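You operate a simulated robot arm through the tools that you are given. There is no shell and no other tool.

You run a simulated robot arm. Do the job below in one go: nothing can be reset, and whatever is moved stays where it is left.

TASK
Set the controls near the top of the front bench. At the end: the office plant key is switched off; the office field key is switched on; the office hall key is switched off; the office gate key is switched off; whatever was shut is shut again. Leave all else as you found it, and nothing knocked over.

It is judged by the outcome, as a careful person would: the job done as asked, and still so three seconds after it is handed in. It fails if anything else is knocked over, pushed out of place, dropped, spilled or broken.

THE ROBOT
A 7-joint arm with a two-finger parallel gripper, fixed in place. Base frame: the origin is at the foot of the arm, x ahead of it, y to its left, z up. Lengths are in m, angles in degrees, forces in N, time in s.
Its first joint turns from -149.0 to 149.0 degrees. Payload 3.43 kg.
The tool frame sits at the grasp point between the pads (the TCP): z along the fingers, y along the line on which they close. The tips reach 0.03 m beyond it. Largest opening 0.094 m; finger width 0.028, thickness 0.01; the body of the gripper, 0.05 by 0.096 m, starts 0.055 m behind the TCP.
Orientation is that of the tool frame in the base frame, as [roll, pitch, yaw] about the fixed x, y, z axes, in that order (R = Rz(yaw) Ry(pitch) Rx(roll)). With the fingers straight down and closing along the base's y, the tool's x points along the base's -x, its y along +y and its z along -z.

THE INTERFACE
- The arm moves only by the tool apply_moves. Its argument "targets" is a list of rows, each a list of 7 numbers: the turn, a rotation vector about the base's x, y, z in units of 6 degrees (1.0 is 6 degrees), then the shift along the base's x, y, z in units of 25 mm (1.0 is 25 mm), then the opening, from 0 (shut) to 1 (fully open). In form: [[wx, wy, wz, dx, dy, dz, hand], ...]. A call has 1 to 20 rows; each row shifts and turns the commanded pose from where the row before left it. A call with a number of a shift or a turn outside -1 to 1 is refused whole. A row lasts 0.2 s, in which the tool goes at most 0.05 m and 8.6 degrees; a call with a longer step from one row to the next is refused whole, and so is a gripper value outside its range. Where a pose cannot be reached the arm comes as near as it can. A force on the tool above 40 N (or 10 N above the force at the start of the call, whichever is more), or a blocked arm, ends the call early, and 0.2 s more pass. The fingers move at their own pace (about 0.045 m/s each) and stop on an object; they squeeze with about 38 N. The grip force told is the motor's: it shows also when the fingers shut on nothing. Time passes only in rows, and 0.2 s behind the last, so rows that do not move let the fingers close. The reply holds the time, the measured pose of the TCP, the force on the tool along the base axes, the opening and the grip force, in the units named above and with some noise, with the torque about the TCP (base axes, N m) and any sound that the robot's microphone picked up, and new pictures: "show" is both (left out), scene, wrist or none.
- Cameras (640 x 400 px; columns grow to the right, rows downward): "scene" is fixed at [0.403, -0.6494, 1.4259]; the picture's right is [0.98, -0.21, 0.00], its down [-0.08, -0.36, -0.93] and it looks along [0.20, 0.91, -0.37] (base axes); focal length 372 px, centre (320, 200). "wrist" rides on the gripper at [0.076, 0.014, -0.102] in the tool frame; the picture's right is [-0.18, 0.98, 0.00], its down [-0.75, -0.14, -0.64] and it looks along [-0.63, -0.12, 0.77] (tool axes); focal length 243 px, centre (320, 200).
- locate(camera, pixels): for up to 12 pixels [column, row] of the newest picture of that camera ("zoom" is the newest enlarged one), the place [x, y, z] in the base frame of the surface seen there, good to about 0.002 m. No time passes.
- enlarge(camera, box): a new picture of the part [left, top, right, bottom] of that camera's present view, enlarged. No time passes.
- finish_job(): hands the job in; it is judged then, once.

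Leave the gripper open and the arm clear of the work at the hand-in unless told otherwise.

The tools are called by a JSON object that holds its "api" and its "payload". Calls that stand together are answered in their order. apply_moves: Moves the arm, as the interface text tells. Its arguments: {"type":"object","properties":{"targets":{"type":"array"},"show":{"type":"string","enum":["both","scene","wrist","none"]}},"required":["targets"]} The other tools are called the same way: locate (camera, pixels) gives the place of the surface under pixels of a picture; enlarge (camera, box) takes an enlarged picture of a part of a camera's view; finish_job () hands the job in.

At the start:

```text
clock: 0.0
tool_pos: [0.5862, 0.7961, 1.1076]
orientation: [180.0, 0.0, 180.0]
ft_force: [-0.3, -0.1, -0.4]
wrist_torque: [-0.01, 0.0, 0.03]
opening: 0.0941
finger_force: 0.0
```

scene: 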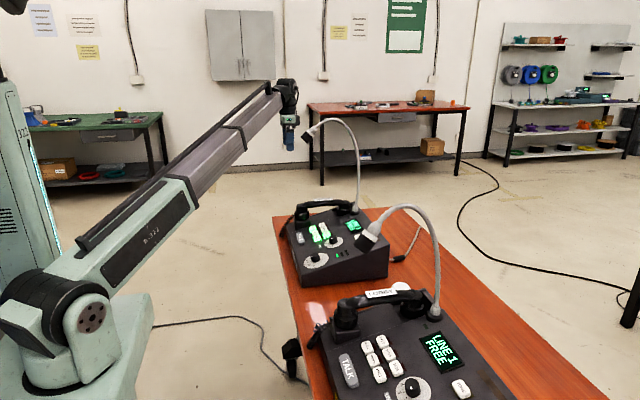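
wrist: 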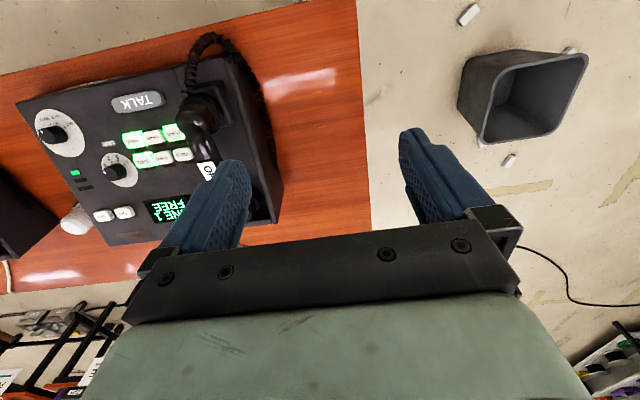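

I see a red bench with two desk consoles (handset, lit keys, knobs, display). I'll enlarge both views to read the labels before moving.

{"api": "enlarge", "payload": {"camera": "scene", "box": [270, 190, 400, 290]}}

{"api": "enlarge", "payload": {"camera": "scene", "box": [310, 280, 500, 400]}}

{"api": "enlarge", "payload": {"camera": "wrist", "box": [0, 60, 290, 260]}}

```text
4.00 times, centred on (335, 240) of scene
```

zoom: 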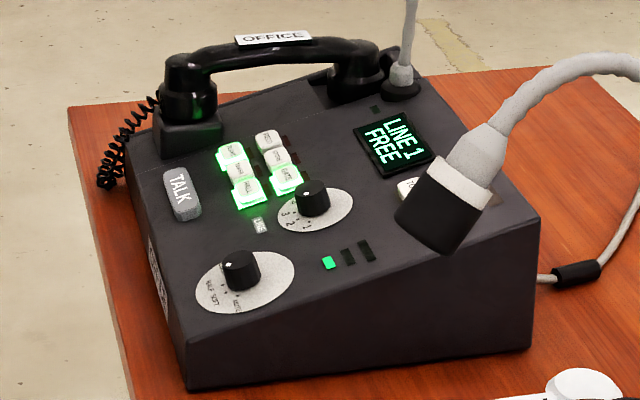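

```text
3.33 times, centred on (405, 340) of scene
```

zoom: 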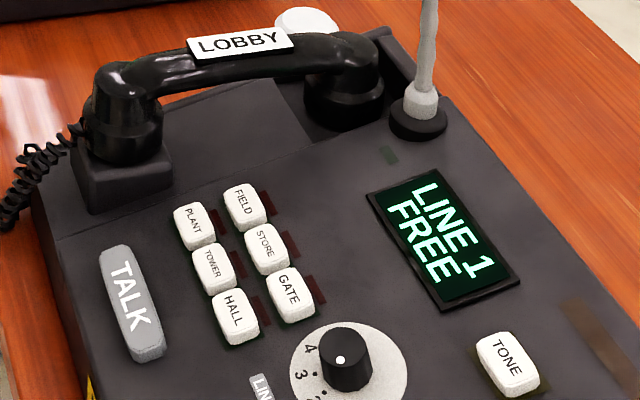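

```text
2.00 times, centred on (145, 160) of wrist
```

zoom: 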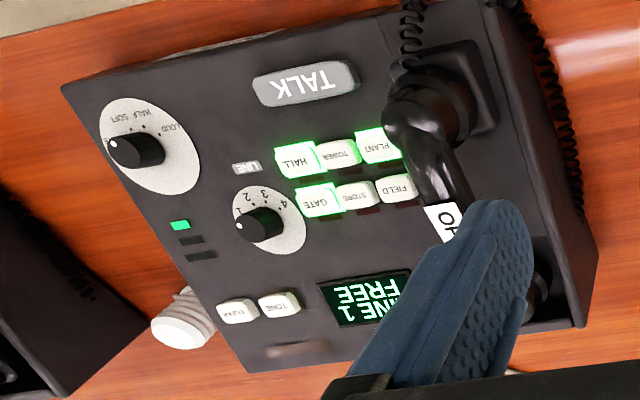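

The OFFICE console is the farther one: HALL, PLANT and GATE are lit there, while FIELD, STORE and TOWER are dark. I'll measure the keys in the latest zoom (wrist): HALL (299,161), TOWER (338,153), PLANT (380,145), GATE (319,201), STORE (356,195), FIELD (397,187), along with some panel points.

{"api": "locate", "payload": {"camera": "zoom", "pixels": [[299, 161], [338, 153], [380, 145], [319, 201], [356, 195], [397, 187], [220, 130], [200, 290], [260, 360], [310, 250], [440, 165], [365, 110]]}}

{"api": "locate", "payload": {"camera": "wrist", "pixels": [[205, 100], [215, 150], [100, 90], [50, 135], [115, 170], [75, 215], [240, 55], [25, 100], [260, 215], [225, 65], [195, 125], [205, 168]]}}

```text
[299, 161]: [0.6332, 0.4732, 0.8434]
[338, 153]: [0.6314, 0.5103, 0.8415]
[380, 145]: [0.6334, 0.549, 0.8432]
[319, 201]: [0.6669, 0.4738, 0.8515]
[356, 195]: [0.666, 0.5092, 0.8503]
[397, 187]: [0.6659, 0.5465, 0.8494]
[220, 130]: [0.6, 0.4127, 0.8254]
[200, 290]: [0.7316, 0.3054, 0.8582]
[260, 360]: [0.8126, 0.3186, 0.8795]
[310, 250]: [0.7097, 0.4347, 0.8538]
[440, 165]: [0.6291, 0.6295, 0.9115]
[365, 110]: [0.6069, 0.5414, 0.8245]
```

```text
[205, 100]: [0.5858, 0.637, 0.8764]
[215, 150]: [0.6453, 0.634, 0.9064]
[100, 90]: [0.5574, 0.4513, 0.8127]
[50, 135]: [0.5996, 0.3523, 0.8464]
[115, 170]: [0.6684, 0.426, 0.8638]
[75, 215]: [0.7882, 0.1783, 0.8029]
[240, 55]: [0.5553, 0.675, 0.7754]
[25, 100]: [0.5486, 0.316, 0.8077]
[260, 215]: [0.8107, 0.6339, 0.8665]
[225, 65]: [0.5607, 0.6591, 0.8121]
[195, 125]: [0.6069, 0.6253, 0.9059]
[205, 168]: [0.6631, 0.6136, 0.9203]
```

The panel tilts about 15° up along +x and the keys sit about 33–37 mm apart. Before moving I'll locate the two goosenecks in the scene view so the arm can avoid them: office at (312,130), (330,120), (350,140), (358,180), (356,208), lobby at (437,300), (430,240), (410,207), (385,214), (368,238).

{"api": "locate", "payload": {"camera": "scene", "pixels": [[312, 132], [330, 120], [350, 139], [358, 180], [355, 209], [437, 300], [432, 240], [410, 207], [386, 213], [368, 238], [330, 205], [360, 295]]}}

{"api": "enlarge", "payload": {"camera": "scene", "box": [280, 100, 460, 220]}}

```text
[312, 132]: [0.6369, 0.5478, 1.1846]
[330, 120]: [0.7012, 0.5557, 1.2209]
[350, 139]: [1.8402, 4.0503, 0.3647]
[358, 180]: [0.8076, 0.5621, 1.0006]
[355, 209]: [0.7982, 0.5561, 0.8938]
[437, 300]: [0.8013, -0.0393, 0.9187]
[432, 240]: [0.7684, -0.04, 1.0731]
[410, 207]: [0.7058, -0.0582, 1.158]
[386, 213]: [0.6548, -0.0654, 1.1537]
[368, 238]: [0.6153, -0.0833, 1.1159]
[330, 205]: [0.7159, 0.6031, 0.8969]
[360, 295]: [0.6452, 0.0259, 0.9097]
```

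```text
3.33 times, centred on (370, 160) of scene
```

zoom: 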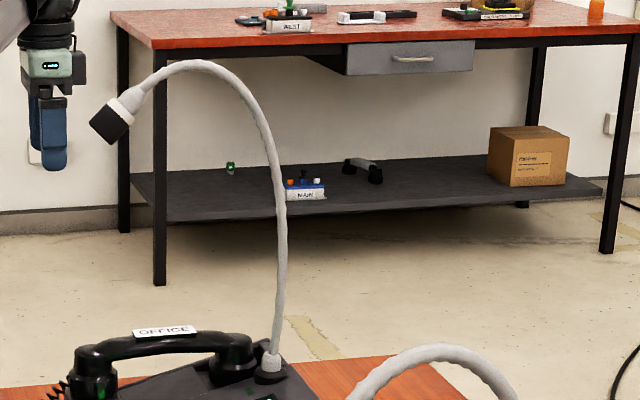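

The office microphone head hangs at about (0.64, 0.55, 1.18), right above the keys, so coming straight down would hit it. I'll pull the arm back towards its base, shut the fingers, and approach from the base side with a tilted tool. The first move is back to roughly (0.40, 0.65, 1.11).

{"api": "apply_moves", "payload": {"targets": [[0, 0, 0, -0.93, -0.5, 0, 0], [0, 0, 0, -0.93, -0.5, 0, 0], [0, 0, 0, -0.93, -0.6, 0, 0], [0, 0, 0, -0.93, -0.7, 0, 0], [0, 0, 0, -0.93, -0.8, 0, 0], [0, 0, 0, -0.93, -0.8, 0, 0], [0, 0, 0, -0.93, -0.8, 0, 0], [0, 0, 0, -0.93, -0.9, 0, 0]], "show": "both"}}

```text
clock: 1.8
tool_pos: [0.4002, 0.6561, 1.1078]
orientation: [-180.0, 0.1, 179.9]
ft_force: [0.0, 0.1, 0.0]
wrist_torque: [-0.05, 0.02, 0.02]
opening: 0.0
finger_force: 32.0
```

scene: 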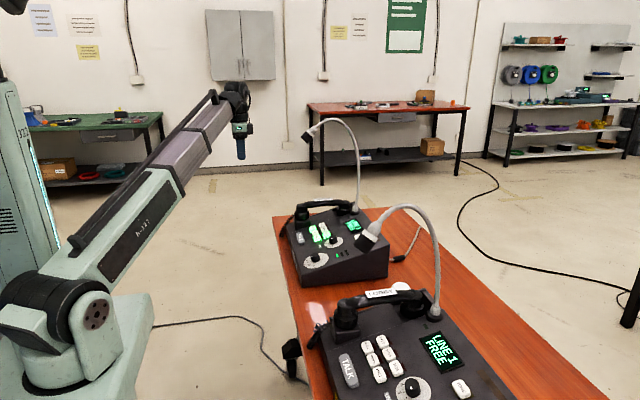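
wrist: 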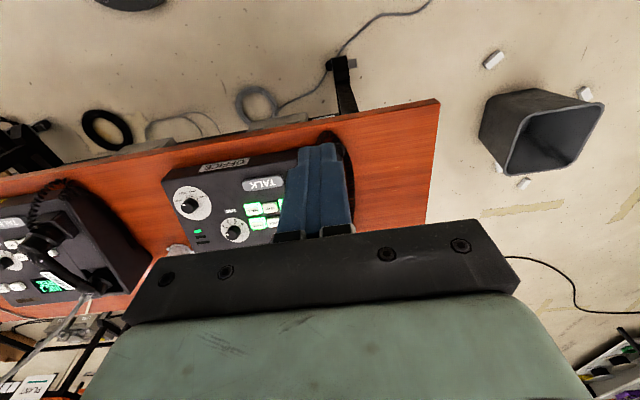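

The arm is clear of everything and the fingers are shut. Next I'll swing it in y at this small radius, turning the tool 40° about z so it lines up with the base-to-console direction.

{"api": "apply_moves", "payload": {"targets": [[0, 0, 0.667, 0.1, -0.9, -0.1, 0], [0, 0, 0.667, 0.1, -0.9, -0.1, 0], [0, 0, 0.667, 0.1, -0.9, -0.1, 0], [0, 0, 0.667, 0.1, -0.9, -0.1, 0], [0, 0, 0.667, 0.1, -0.9, -0.1, 0], [0, 0, 0.667, 0.1, -0.9, -0.1, 0], [0, 0, 0.667, 0.2, -0.9, -0.1, 0], [0, 0, 0.667, 0.2, -0.9, -0.1, 0], [0, 0, 0.667, 0.2, -0.8, -0.1, 0], [0, 0, 0.667, 0.2, -0.8, -0.1, 0]], "show": "both"}}

```text
clock: 4.0
tool_pos: [0.4335, 0.4475, 1.0815]
orientation: [179.7, 1.0, -142.3]
ft_force: [0.3, 1.4, -2.2]
wrist_torque: [0.0, 0.0, -0.04]
opening: 0.0
finger_force: 32.8
out of reach, approached as far as the arm can: row 10
stopped in row 10: the force on the tool passed its limit at 48 N (the readings are from after the stop); the commanded pose is now the measured one
```

scene: 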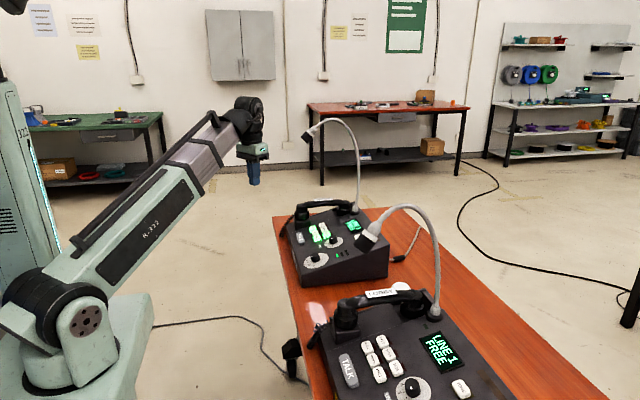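
wrist: 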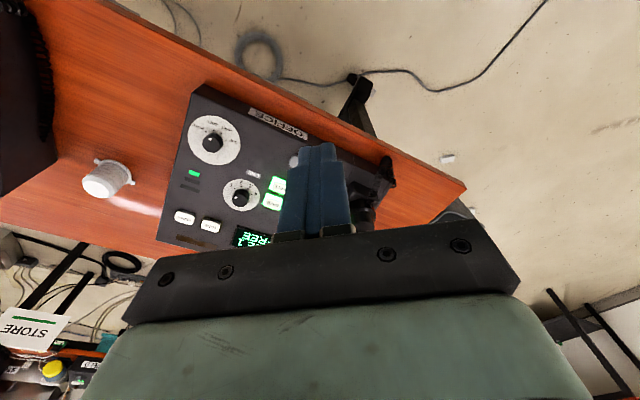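

That stop happened at the arm's inner reach limit; nothing is near the tool. Now I'll move outward in x, staying on the low-y side of the microphone, and tilt the tool 30° so the wrist leans back towards the base.

{"api": "apply_moves", "payload": {"targets": [[0, 0, 0, 0.9, 0, -0.2, 0], [0, 0, 0, 0.9, 0, -0.2, 0], [0, 0, 0, 0.9, 0, -0.2, 0], [0.612, -0.791, 0, 0.64, 0, -0.8, 0], [0.612, -0.791, 0, 0.64, 0, -0.8, 0], [0.612, -0.791, 0, 0.64, 0, -0.8, 0], [0.612, -0.791, 0, 0.64, 0, -0.8, 0], [0.612, -0.791, 0, 0.64, 0, -0.8, 0]], "show": "both"}}

```text
clock: 5.8
tool_pos: [0.5805, 0.4465, 0.9651]
orientation: [179.8, 30.9, -142.3]
ft_force: [-0.3, 0.1, -0.1]
wrist_torque: [0.04, 0.0, -0.01]
opening: 0.0
finger_force: 33.3
```

scene: 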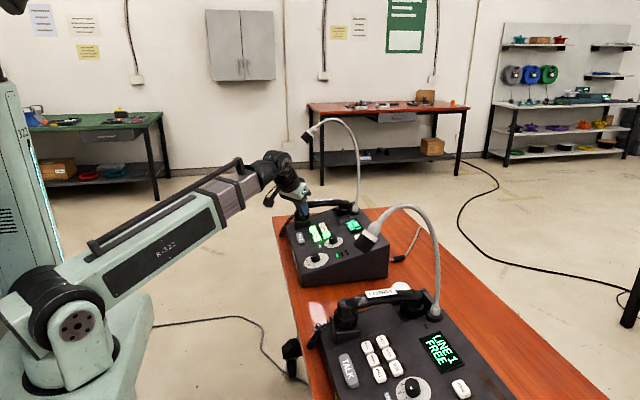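
wrist: 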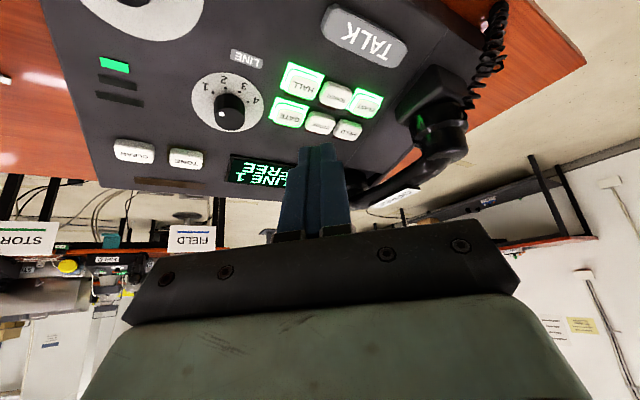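

The tilted tool is well clear of the microphone, and the wrist camera now shows the keys around (270–380, 60–140). I'll enlarge that area to get exact key centres.

{"api": "enlarge", "payload": {"camera": "wrist", "box": [240, 50, 400, 150]}}

{"api": "enlarge", "payload": {"camera": "scene", "box": [250, 140, 410, 240]}}

{"api": "locate", "payload": {"camera": "wrist", "pixels": [[302, 82], [337, 96], [366, 104], [289, 112], [320, 123], [348, 131], [318, 148], [228, 105], [320, 100], [270, 90], [330, 60], [260, 140]]}}

```text
4.00 times, centred on (320, 100) of wrist
```

zoom: 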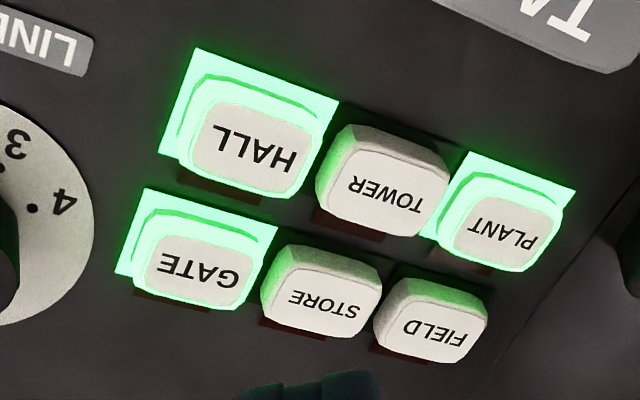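

```text
4.00 times, centred on (330, 190) of scene
```

zoom: 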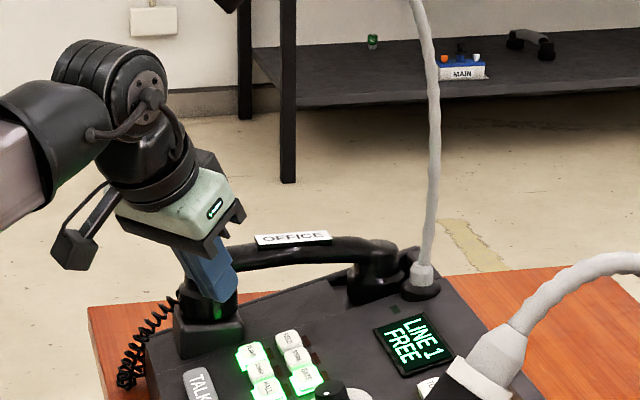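

```text
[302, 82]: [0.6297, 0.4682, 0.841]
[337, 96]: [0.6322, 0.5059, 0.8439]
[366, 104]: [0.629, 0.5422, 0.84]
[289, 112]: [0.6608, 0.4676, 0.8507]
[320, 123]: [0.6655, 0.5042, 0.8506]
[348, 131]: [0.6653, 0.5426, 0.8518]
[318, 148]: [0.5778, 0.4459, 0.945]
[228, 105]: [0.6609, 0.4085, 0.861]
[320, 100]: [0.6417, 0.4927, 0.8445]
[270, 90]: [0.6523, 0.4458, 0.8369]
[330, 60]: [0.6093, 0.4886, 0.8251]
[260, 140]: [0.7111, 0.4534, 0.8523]
```

I can read all six labels. I'll locate the centres of the key tops more exactly, using wrist pixels HALL (302,87), TOWER (340,97), PLANT (366,108), GATE (290,117), STORE (322,125), FIELD (347,131), and also check the microphone head in the scene view.

{"api": "locate", "payload": {"camera": "wrist", "pixels": [[302, 87], [340, 97], [366, 108], [290, 117], [322, 125], [347, 131], [314, 96], [289, 83], [316, 86], [290, 93]]}}

{"api": "locate", "payload": {"camera": "scene", "pixels": [[307, 136], [312, 132], [310, 139], [316, 128], [325, 121], [300, 170], [287, 165], [345, 205], [308, 203], [302, 215]]}}

{"api": "enlarge", "payload": {"camera": "scene", "box": [260, 110, 340, 160]}}

```text
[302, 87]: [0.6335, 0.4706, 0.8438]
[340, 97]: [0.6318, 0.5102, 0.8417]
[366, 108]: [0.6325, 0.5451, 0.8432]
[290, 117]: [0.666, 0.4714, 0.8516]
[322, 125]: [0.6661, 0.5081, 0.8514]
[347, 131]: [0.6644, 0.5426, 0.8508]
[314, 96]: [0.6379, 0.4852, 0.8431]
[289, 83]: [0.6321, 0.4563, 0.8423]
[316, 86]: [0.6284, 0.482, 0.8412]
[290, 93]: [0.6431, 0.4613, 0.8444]
```

```text
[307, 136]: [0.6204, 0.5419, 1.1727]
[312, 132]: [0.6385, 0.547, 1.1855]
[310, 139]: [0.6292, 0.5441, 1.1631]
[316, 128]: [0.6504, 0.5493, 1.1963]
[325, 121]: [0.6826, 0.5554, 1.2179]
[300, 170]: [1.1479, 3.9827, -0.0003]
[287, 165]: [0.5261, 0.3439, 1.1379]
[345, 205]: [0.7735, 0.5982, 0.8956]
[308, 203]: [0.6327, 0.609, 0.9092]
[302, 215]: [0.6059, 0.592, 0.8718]
```

```text
8.00 times, centred on (300, 135) of scene
```

zoom: 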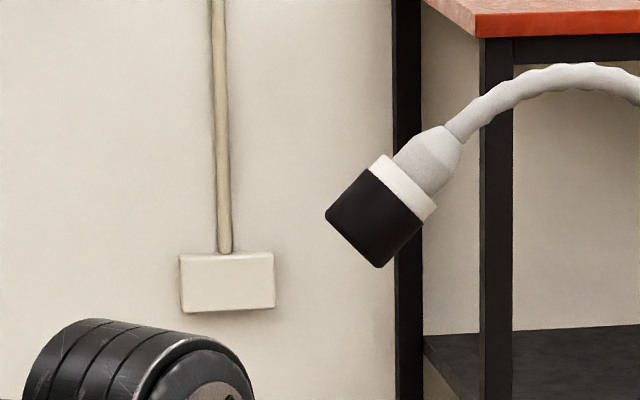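

Key-top centres: HALL (0.6335, 0.471, 0.8435), PLANT (0.6325, 0.545, 0.843), GATE (0.666, 0.4715, 0.8515), FIELD (0.665, 0.543, 0.851). I'll bring the shut fingertips about 30 mm above HALL and check the aim.

{"api": "apply_moves", "payload": {"targets": [[0, 0, 0, 0.473, 0.319, -0.8, 0], [0, 0, 0, 0.473, 0.319, -0.8, 0], [0, 0, 0, 0.473, 0.319, -0.8, 0], [0, 0, 0, 0, 0, 0, 0]], "show": "both"}}

{"api": "enlarge", "payload": {"camera": "wrist", "box": [220, 40, 420, 165]}}

{"api": "enlarge", "payload": {"camera": "scene", "box": [270, 180, 366, 240]}}

```text
clock: 6.8
tool_pos: [0.6165, 0.4706, 0.9083]
orientation: [179.9, 30.9, -142.3]
ft_force: [-0.4, -0.4, -1.2]
wrist_torque: [0.05, 0.02, 0.03]
opening: 0.0
finger_force: 33.4
```

scene: 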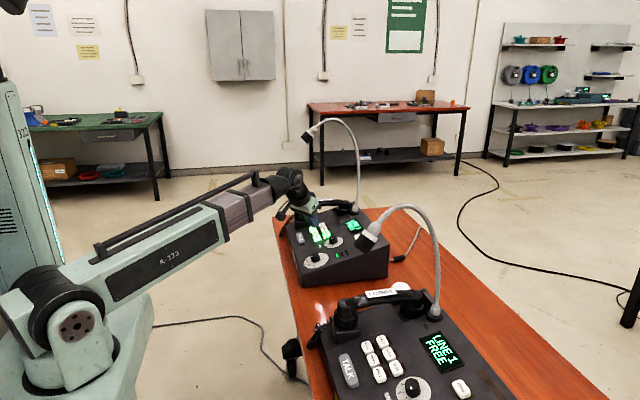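
wrist: 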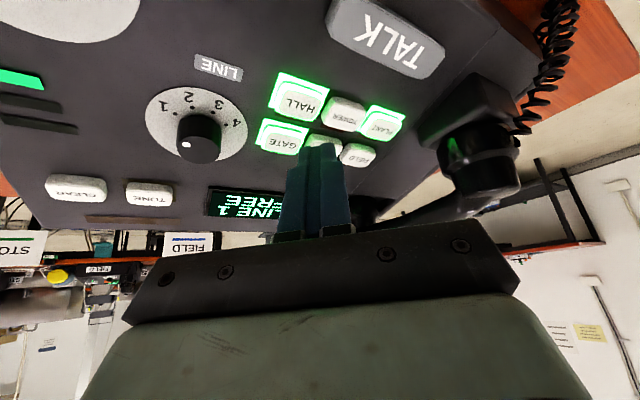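

```text
3.20 times, centred on (320, 102) of wrist
```

zoom: 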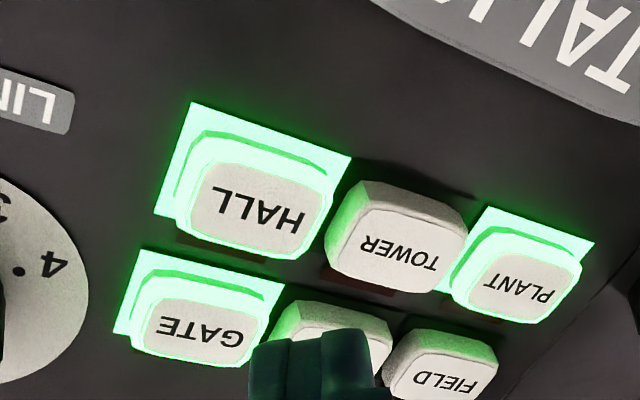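

```text
6.67 times, centred on (318, 210) of scene
```

zoom: 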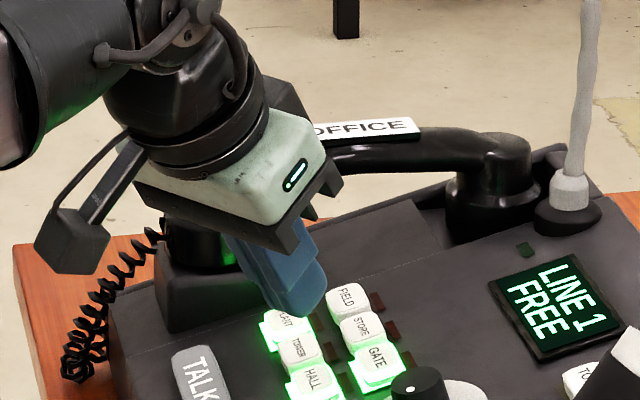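

The projected path along the panel normal ends on the HALL key, at about (317,372) in the last zoom. I'll lower 27 mm along the normal to just above the key.

{"api": "apply_moves", "payload": {"targets": [[0, 0, 0, 0.094, 0, -0.348, 0], [0, 0, 0, 0.094, 0, -0.348, 0], [0, 0, 0, 0.094, 0, -0.348, 0], [0, 0, 0, 0, 0, 0, 0]], "show": "both"}}

{"api": "enlarge", "payload": {"camera": "wrist", "box": [220, 40, 420, 165]}}

{"api": "enlarge", "payload": {"camera": "scene", "box": [280, 195, 360, 245]}}

```text
clock: 7.8
tool_pos: [0.6249, 0.4706, 0.8802]
orientation: [179.8, 30.9, -142.2]
ft_force: [-1.1, 0.7, -0.5]
wrist_torque: [-0.01, 0.0, 0.0]
opening: 0.0
finger_force: 33.2
```

scene: 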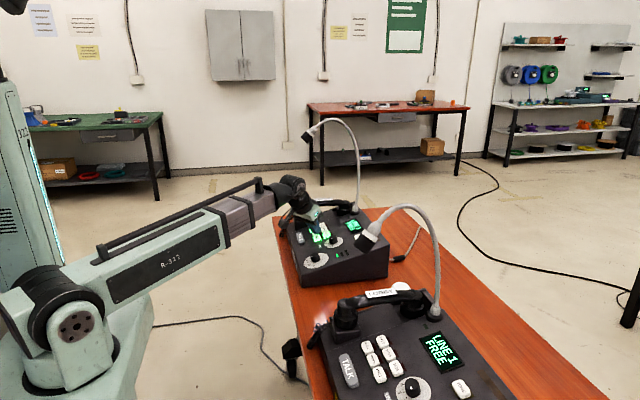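
wrist: 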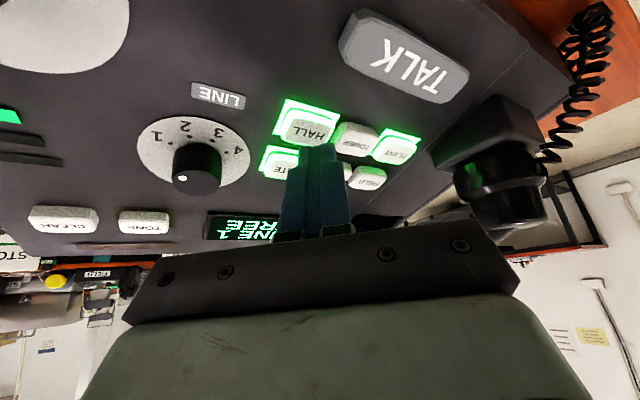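

```text
3.20 times, centred on (320, 102) of wrist
```

zoom: 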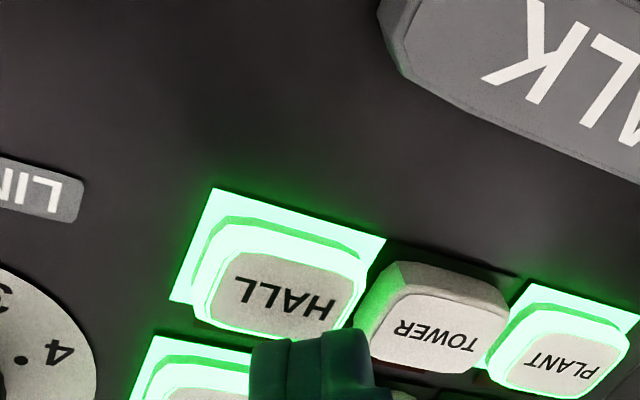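

```text
8.00 times, centred on (320, 220) of scene
```

zoom: 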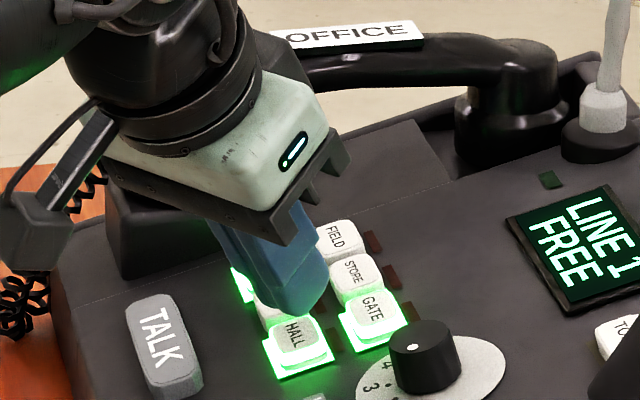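

The tip is 3–4 mm above the HALL key and clear of TOWER. I'll shift 3 mm towards –y to centre it, then press in 2 mm steps while watching the force and sound.

{"api": "apply_moves", "payload": {"targets": [[0, 0, 0, 0, -0.12, 0, 0], [0, 0, 0, 0.02, 0, -0.077, 0], [0, 0, 0, 0.02, 0, -0.077, 0], [0, 0, 0, 0, 0, 0, 0]], "show": "none"}}

```text
clock: 8.8
tool_pos: [0.6262, 0.4675, 0.877]
orientation: [179.8, 30.9, -142.4]
ft_force: [-0.6, -0.1, -0.2]
wrist_torque: [0.02, 0.02, -0.01]
opening: 0.0002
finger_force: 32.7
```

No contact yet (force under 1 N). Two more 2 mm steps.

{"api": "apply_moves", "payload": {"targets": [[0, 0, 0, 0.02, 0, -0.077, 0], [0, 0, 0, 0.02, 0, -0.077, 0], [0, 0, 0, 0, 0, 0, 0]], "show": "both"}}

{"api": "enlarge", "payload": {"camera": "scene", "box": [280, 195, 360, 245]}}

{"api": "enlarge", "payload": {"camera": "wrist", "box": [220, 70, 420, 195]}}

```text
clock: 9.6
tool_pos: [0.6267, 0.4665, 0.8742]
orientation: [179.8, 31.0, -142.2]
ft_force: [0.1, 0.6, 0.0]
wrist_torque: [0.02, 0.0, -0.02]
opening: 0.0001
finger_force: 33.0
```

scene: 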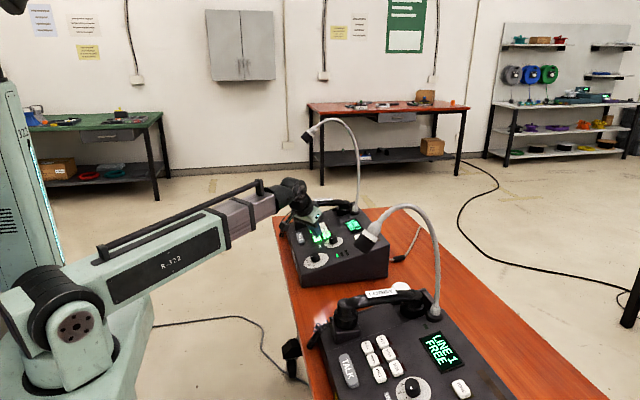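
wrist: 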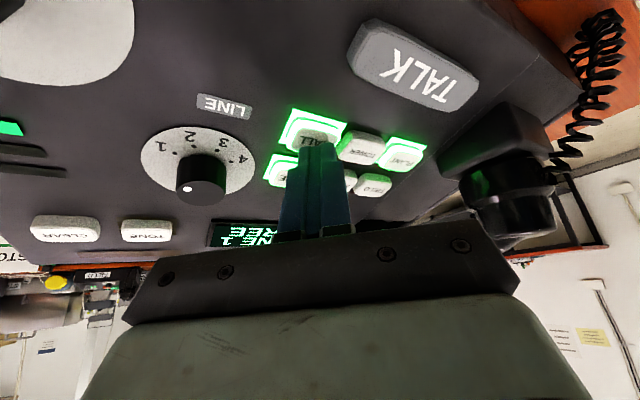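

```text
8.00 times, centred on (320, 220) of scene
```

zoom: 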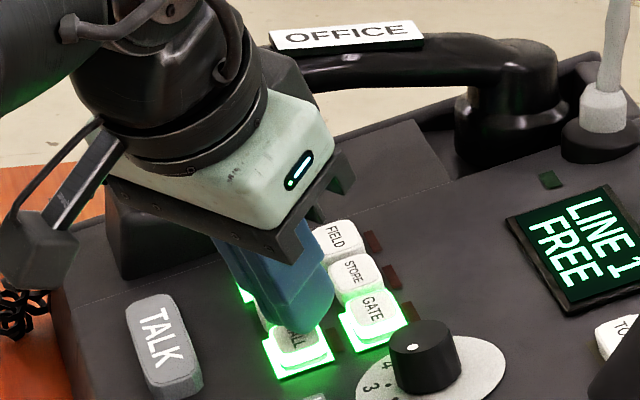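

```text
3.20 times, centred on (320, 132) of wrist
```

zoom: 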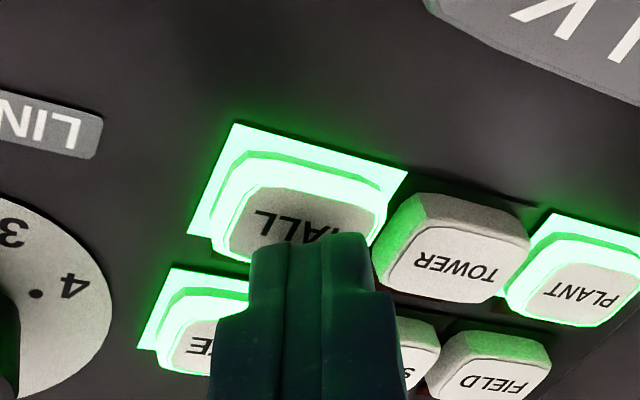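

The tip is now over HALL with no contact yet (about 0.5 N), so the fingertip must be rounded. Continuing down 4 mm.

{"api": "apply_moves", "payload": {"targets": [[0, 0, 0, 0.02, 0, -0.077, 0], [0, 0, 0, 0.02, 0, -0.077, 0], [0, 0, 0, 0, 0, 0, 0]], "show": "none"}}

```text
clock: 10.3
tool_pos: [0.6269, 0.4686, 0.8693]
orientation: [179.8, 31.0, -142.4]
ft_force: [-0.6, -0.2, 1.9]
wrist_torque: [-0.02, 0.01, -0.02]
opening: 0.0
finger_force: 32.7
heard: click
```

I heard a click with about 1.9 N of contact. I'll lift straight off 12 mm along the normal and check the lamps.

{"api": "apply_moves", "payload": {"targets": [[0, 0, 0, -0.062, 0, 0.23, 0], [0, 0, 0, -0.062, 0, 0.23, 0], [0, 0, 0, -0.062, 0, 0.23, 0], [0, 0, 0, 0, 0, 0, 0]], "show": "both"}}

{"api": "enlarge", "payload": {"camera": "scene", "box": [280, 195, 360, 245]}}

{"api": "enlarge", "payload": {"camera": "wrist", "box": [220, 40, 420, 165]}}

```text
clock: 11.3
tool_pos: [0.622, 0.4671, 0.887]
orientation: [179.8, 30.9, -142.2]
ft_force: [-0.4, -0.4, 0.2]
wrist_torque: [0.06, 0.0, -0.03]
opening: 0.0
finger_force: 33.1
```

scene: 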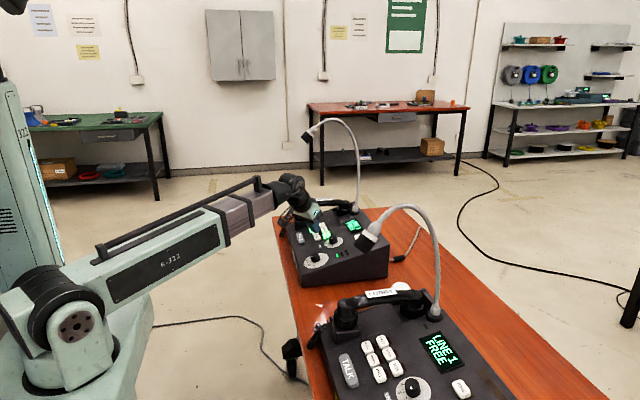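
wrist: 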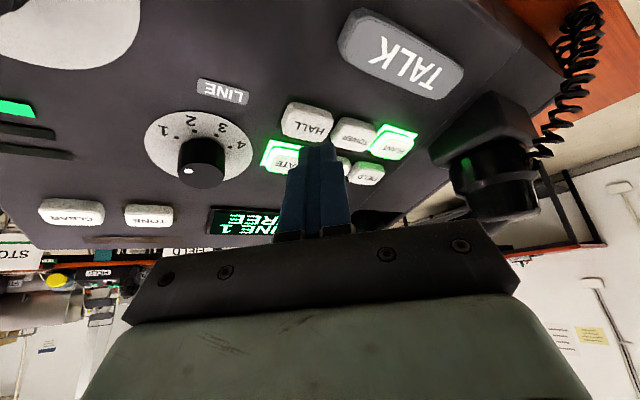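

```text
8.00 times, centred on (320, 220) of scene
```

zoom: 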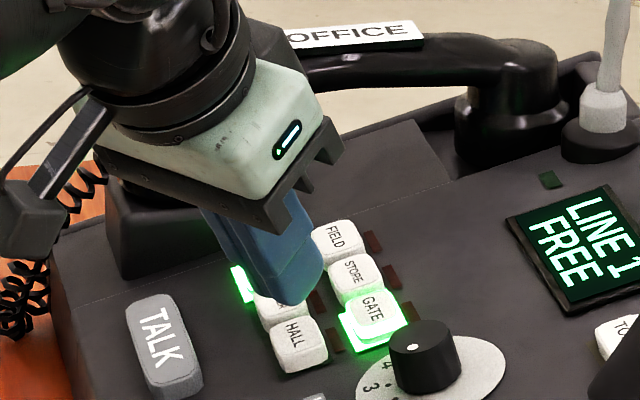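

```text
3.20 times, centred on (320, 102) of wrist
```

zoom: 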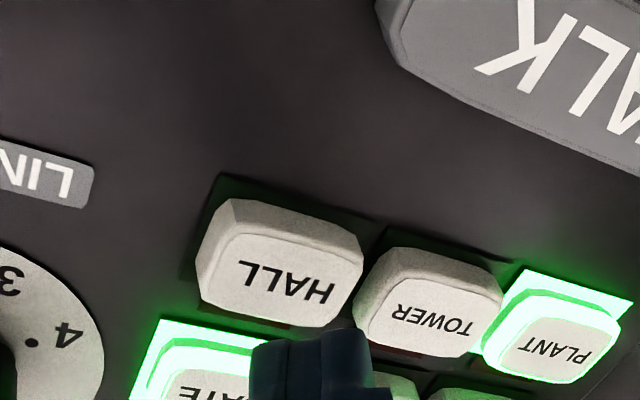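

HALL is now off; GATE and PLANT are still lit and TOWER, STORE and FIELD are still dark, so each press toggles only its own key. Next I'll hover above GATE, first checking the height of the LINE knob beside it (wrist pixels near (200,150)).

{"api": "locate", "payload": {"camera": "wrist", "pixels": [[200, 150], [200, 170], [180, 160], [222, 160], [188, 145], [278, 150], [215, 148]]}}

{"api": "apply_moves", "payload": {"targets": [[0, 0, 0, 0.656, 0.04, 0.154, 0], [0, 0, 0, 0.656, 0.04, 0.154, 0], [0, 0, 0, 0, 0, 0, 0]], "show": "both"}}

{"api": "enlarge", "payload": {"camera": "scene", "box": [280, 195, 360, 245]}}

{"api": "enlarge", "payload": {"camera": "wrist", "box": [220, 40, 420, 165]}}

```text
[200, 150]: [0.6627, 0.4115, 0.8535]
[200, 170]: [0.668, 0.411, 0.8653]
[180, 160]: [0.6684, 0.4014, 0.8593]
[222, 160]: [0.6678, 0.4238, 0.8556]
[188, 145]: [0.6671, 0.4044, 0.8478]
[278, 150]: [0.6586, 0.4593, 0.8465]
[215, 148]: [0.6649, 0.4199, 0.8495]
```

```text
clock: 12.2
tool_pos: [0.6552, 0.4697, 0.8952]
orientation: [179.8, 30.9, -142.3]
ft_force: [-0.1, 0.0, -0.1]
wrist_torque: [-0.02, 0.0, 0.01]
opening: 0.0
finger_force: 32.7
```

scene: 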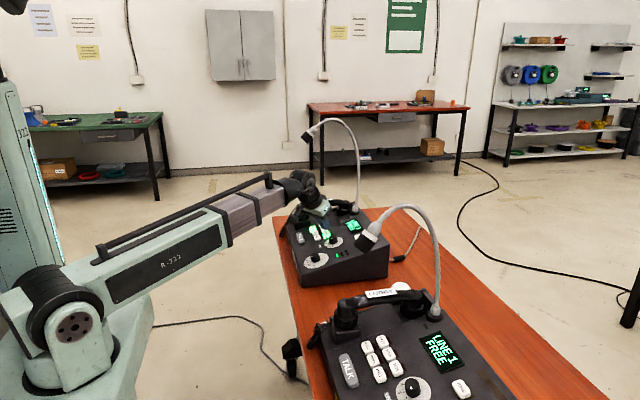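
wrist: 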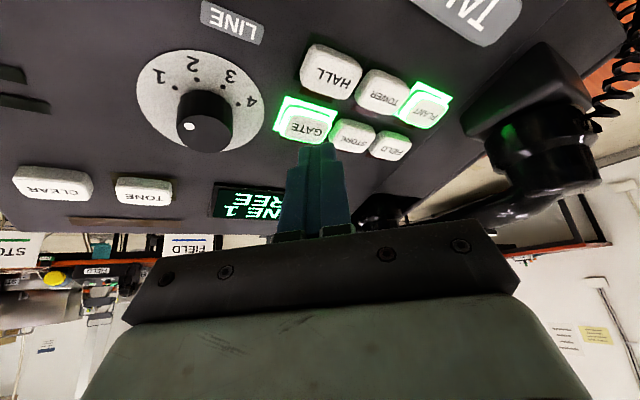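

```text
8.00 times, centred on (320, 220) of scene
```

zoom: 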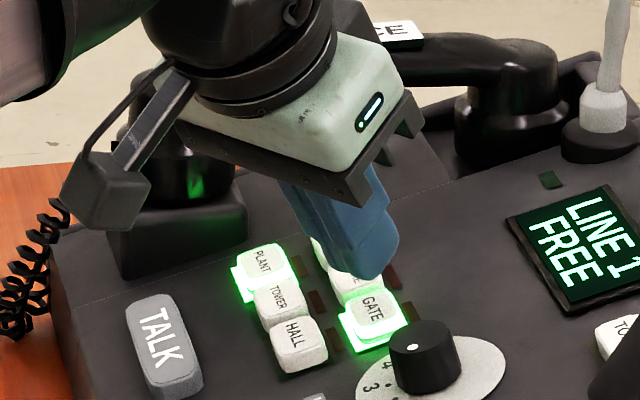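

```text
3.20 times, centred on (320, 102) of wrist
```

zoom: 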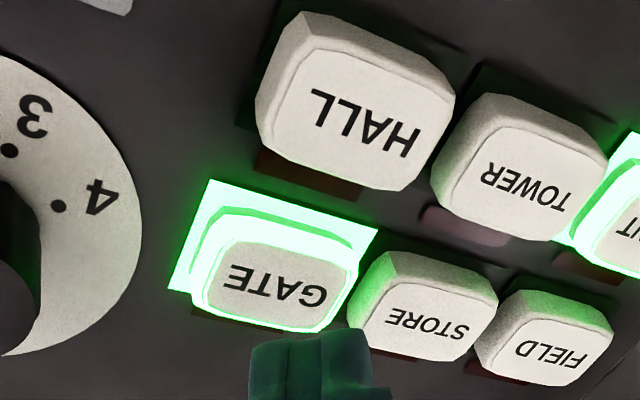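

The tip is hovering above GATE, with the LINE knob (top near z 0.87, y ≤ 0.425) clear to the side. I'll lower 12 mm, then go on in 2 mm steps.

{"api": "apply_moves", "payload": {"targets": [[0, 0, 0, 0.042, 0, -0.155, 0], [0, 0, 0, 0.042, 0, -0.155, 0], [0, 0, 0, 0.042, 0, -0.155, 0], [0, 0, 0, 0.02, 0, -0.077, 0], [0, 0, 0, 0, 0, 0, 0]], "show": "none"}}

{"api": "enlarge", "payload": {"camera": "wrist", "box": [220, 70, 420, 195]}}

```text
clock: 13.3
tool_pos: [0.6582, 0.4695, 0.8819]
orientation: [179.8, 31.0, -142.3]
ft_force: [0.5, 0.0, 0.3]
wrist_torque: [-0.03, -0.01, -0.01]
opening: 0.0
finger_force: 32.9
```

```text
3.20 times, centred on (320, 132) of wrist
```

zoom: 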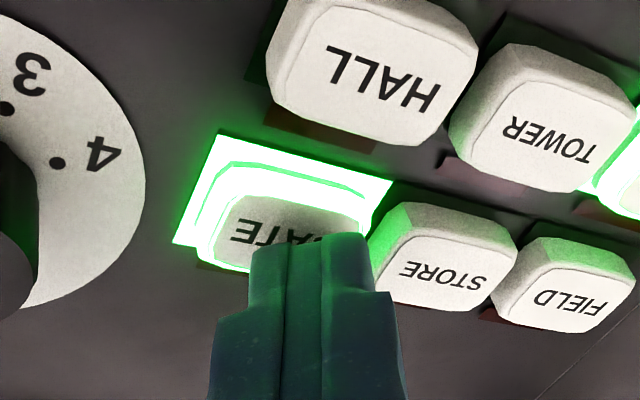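

The tip sits slightly towards the STORE side, so I'll shift it 3 mm towards –y and then press 4 mm more.

{"api": "apply_moves", "payload": {"targets": [[0, 0, 0, 0, -0.12, 0, 0], [0, 0, 0, 0.02, 0, -0.077, 0], [0, 0, 0, 0.02, 0, -0.077, 0], [0, 0, 0, 0, 0, 0, 0]], "show": "none"}}

```text
clock: 14.3
tool_pos: [0.6592, 0.4659, 0.8758]
orientation: [179.8, 30.9, -142.3]
ft_force: [-1.9, 0.0, 2.3]
wrist_torque: [0.01, -0.01, 0.0]
opening: 0.0001
finger_force: 33.5
heard: click
```

Click heard, with light contact. I'll lift off 16 mm along the normal and check.

{"api": "apply_moves", "payload": {"targets": [[0, 0, 0, -0.062, 0, 0.23, 0], [0, 0, 0, -0.062, 0, 0.23, 0], [0, 0, 0, -0.062, 0, 0.23, 0], [0, 0, 0, 0, 0, 0, 0]], "show": "both"}}

{"api": "enlarge", "payload": {"camera": "scene", "box": [280, 195, 360, 245]}}

{"api": "enlarge", "payload": {"camera": "wrist", "box": [260, 30, 460, 155]}}

```text
clock: 15.3
tool_pos: [0.6558, 0.467, 0.8945]
orientation: [179.7, 30.8, -142.3]
ft_force: [0.6, 0.0, -0.1]
wrist_torque: [0.01, 0.01, 0.0]
opening: 0.0
finger_force: 33.5
```

scene: 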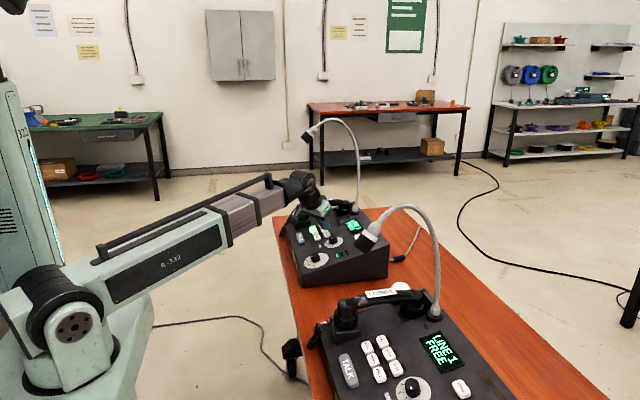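
wrist: 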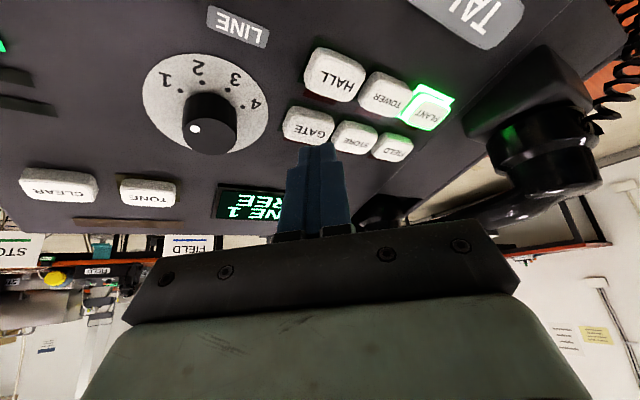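

```text
8.00 times, centred on (320, 220) of scene
```

zoom: 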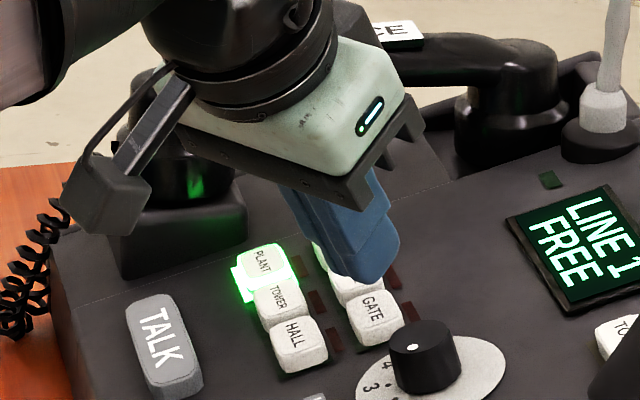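

```text
3.20 times, centred on (360, 92) of wrist
```

zoom: 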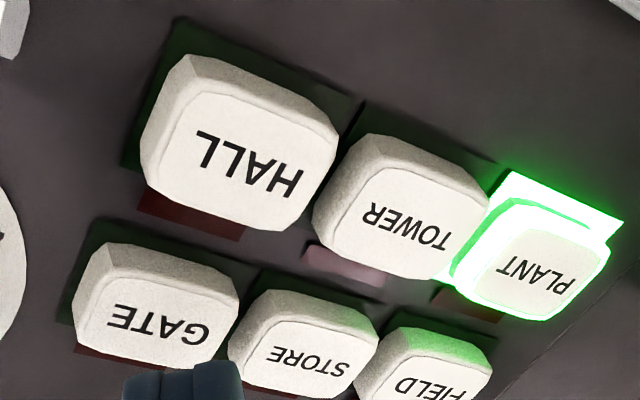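

GATE is now off and only PLANT remains lit. Before shifting towards +y for FIELD and PLANT, I'll check the clearance between the wrist joint and the hanging microphone, and between the gripper and the handset.

{"api": "enlarge", "payload": {"camera": "scene", "box": [260, 110, 380, 220]}}

{"api": "locate", "payload": {"camera": "scene", "pixels": [[300, 175], [308, 180], [295, 185], [312, 190], [318, 198], [325, 205], [330, 212], [310, 200], [322, 200], [330, 207]]}}

{"api": "locate", "payload": {"camera": "wrist", "pixels": [[500, 100], [510, 135], [530, 165], [480, 190], [460, 215], [420, 215], [500, 210], [470, 115], [385, 195], [455, 200]]}}

```text
3.64 times, centred on (320, 165) of scene
```

zoom: 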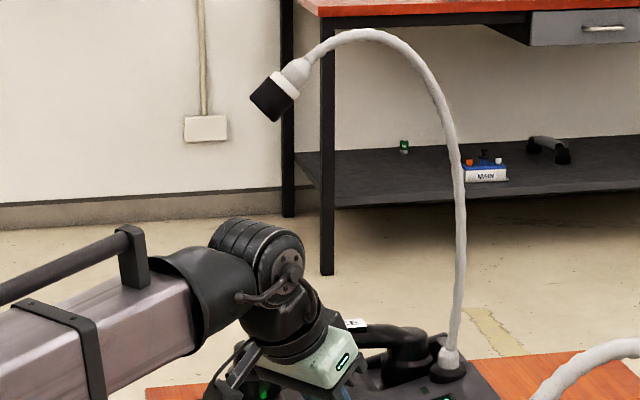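

```text
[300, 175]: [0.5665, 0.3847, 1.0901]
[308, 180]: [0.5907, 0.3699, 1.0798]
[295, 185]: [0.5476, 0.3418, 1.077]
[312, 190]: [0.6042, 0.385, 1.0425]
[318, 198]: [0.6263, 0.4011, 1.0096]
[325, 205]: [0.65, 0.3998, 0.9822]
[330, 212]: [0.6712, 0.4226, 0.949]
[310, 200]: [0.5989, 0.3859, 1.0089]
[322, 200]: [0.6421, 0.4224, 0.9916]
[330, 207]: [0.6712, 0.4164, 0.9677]
```

```text
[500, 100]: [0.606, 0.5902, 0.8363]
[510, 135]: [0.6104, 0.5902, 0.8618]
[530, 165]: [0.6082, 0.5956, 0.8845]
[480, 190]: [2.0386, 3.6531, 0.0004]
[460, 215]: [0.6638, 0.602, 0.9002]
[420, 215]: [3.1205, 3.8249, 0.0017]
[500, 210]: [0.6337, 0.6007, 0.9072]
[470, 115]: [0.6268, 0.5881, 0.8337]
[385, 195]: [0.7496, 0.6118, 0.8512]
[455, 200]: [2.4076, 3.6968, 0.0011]
```

The wrist top is at z≈1.10 and the microphone bottom at z≈1.155, offset in x, so a +72 mm shift in y leaves about 5 cm. The handset starts at y≈0.59 and the gripper corner will reach about 0.572. Moving at the present hover height to above FIELD.

{"api": "apply_moves", "payload": {"targets": [[0, 0, 0, 0, 0.96, 0, 0], [0, 0, 0, 0, 0.96, 0, 0], [0, 0, 0, 0, 0.96, 0, 0], [0, 0, 0, 0, 0, 0, 0]], "show": "both"}}

{"api": "enlarge", "payload": {"camera": "scene", "box": [270, 120, 380, 240]}}

{"api": "enlarge", "payload": {"camera": "wrist", "box": [220, 40, 420, 165]}}

```text
clock: 16.4
tool_pos: [0.6531, 0.5371, 0.8956]
orientation: [179.8, 31.0, -142.4]
ft_force: [-0.7, 0.0, 0.5]
wrist_torque: [-0.01, -0.04, -0.04]
opening: 0.0
finger_force: 33.0
```

scene: 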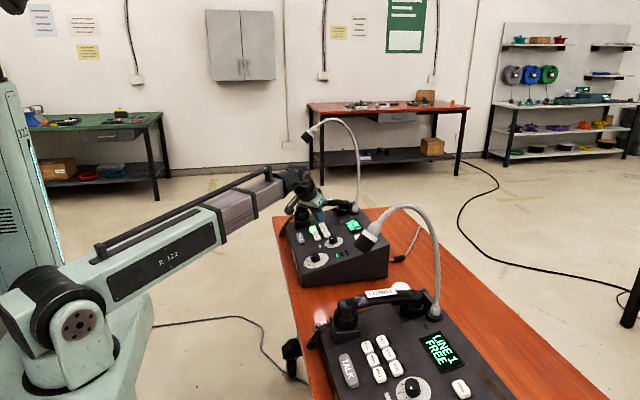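
wrist: 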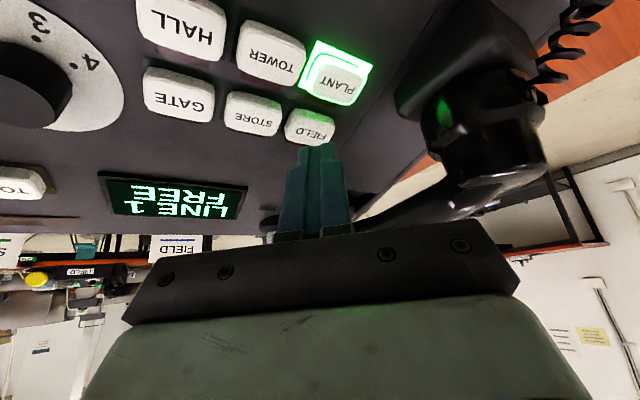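

```text
3.33 times, centred on (325, 180) of scene
```

zoom: 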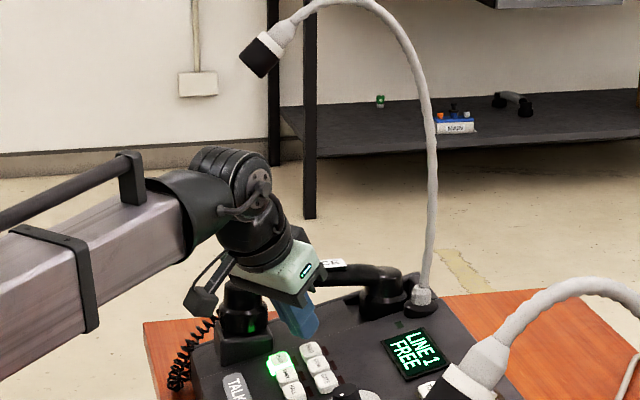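

```text
3.20 times, centred on (320, 102) of wrist
```

zoom: 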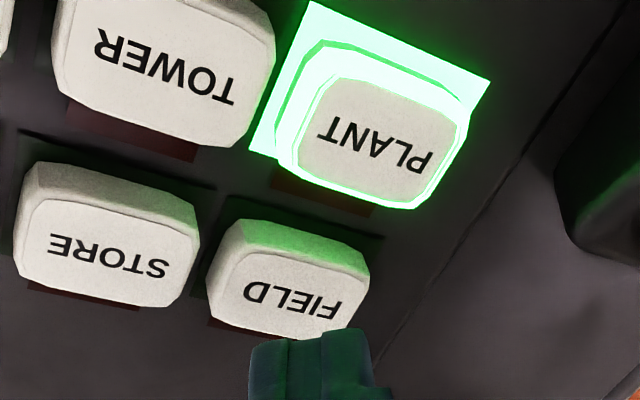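

The tip hovers above FIELD but about 3 mm too far in +y. I'll correct that (with +1.5 mm in x), lower 14 mm, and check.

{"api": "apply_moves", "payload": {"targets": [[0, 0, 0, 0.06, -0.12, 0, 0], [0, 0, 0, 0.042, 0, -0.155, 0], [0, 0, 0, 0.042, 0, -0.155, 0], [0, 0, 0, 0.042, 0, -0.155, 0], [0, 0, 0, 0.02, 0, -0.077, 0], [0, 0, 0, 0, 0, 0, 0]], "show": "both"}}

{"api": "enlarge", "payload": {"camera": "wrist", "box": [220, 70, 420, 195]}}

{"api": "enlarge", "payload": {"camera": "scene", "box": [280, 195, 360, 245]}}

```text
clock: 17.8
tool_pos: [0.6582, 0.5361, 0.8803]
orientation: [179.8, 31.1, -142.4]
ft_force: [-0.6, -0.2, 1.4]
wrist_torque: [0.0, -0.01, -0.02]
opening: 0.0
finger_force: 33.1
```

scene: 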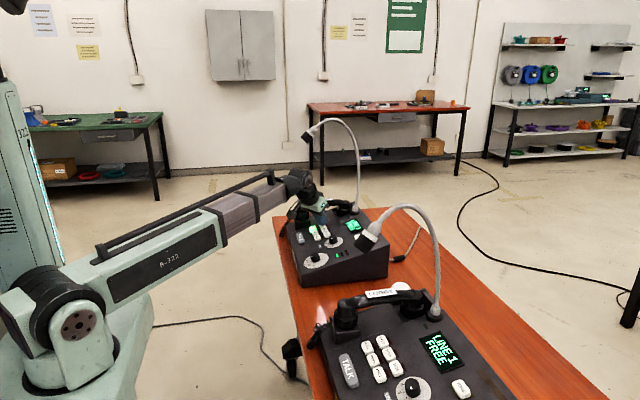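
wrist: 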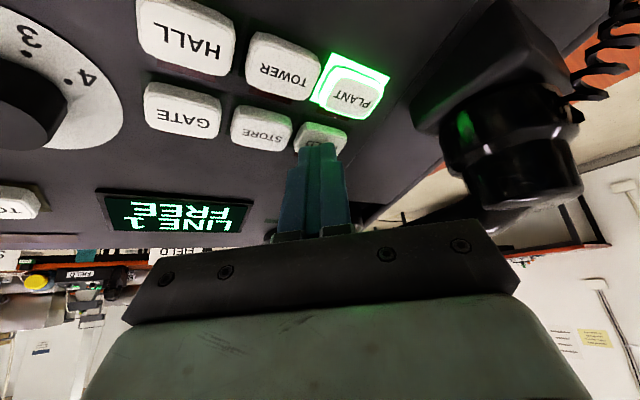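

```text
3.20 times, centred on (320, 132) of wrist
```

zoom: 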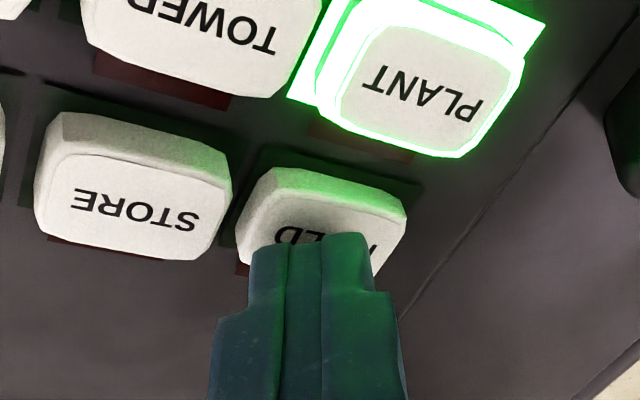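

```text
8.00 times, centred on (320, 220) of scene
```

zoom: 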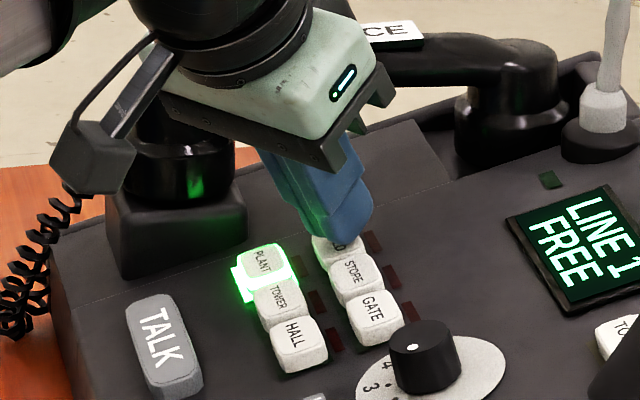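

The tip is centred on FIELD with light contact (1.4 N). I'll press 2 mm at a time until it clicks.

{"api": "apply_moves", "payload": {"targets": [[0, 0, 0, 0.02, 0, -0.077, 0], [0, 0, 0, 0, 0, 0, 0]], "show": "none"}}

```text
clock: 18.4
tool_pos: [0.6589, 0.5355, 0.8789]
orientation: [179.9, 31.0, -142.3]
ft_force: [-0.1, -0.3, 1.5]
wrist_torque: [0.04, 0.04, 0.01]
opening: 0.0
finger_force: 33.1
heard: click
```

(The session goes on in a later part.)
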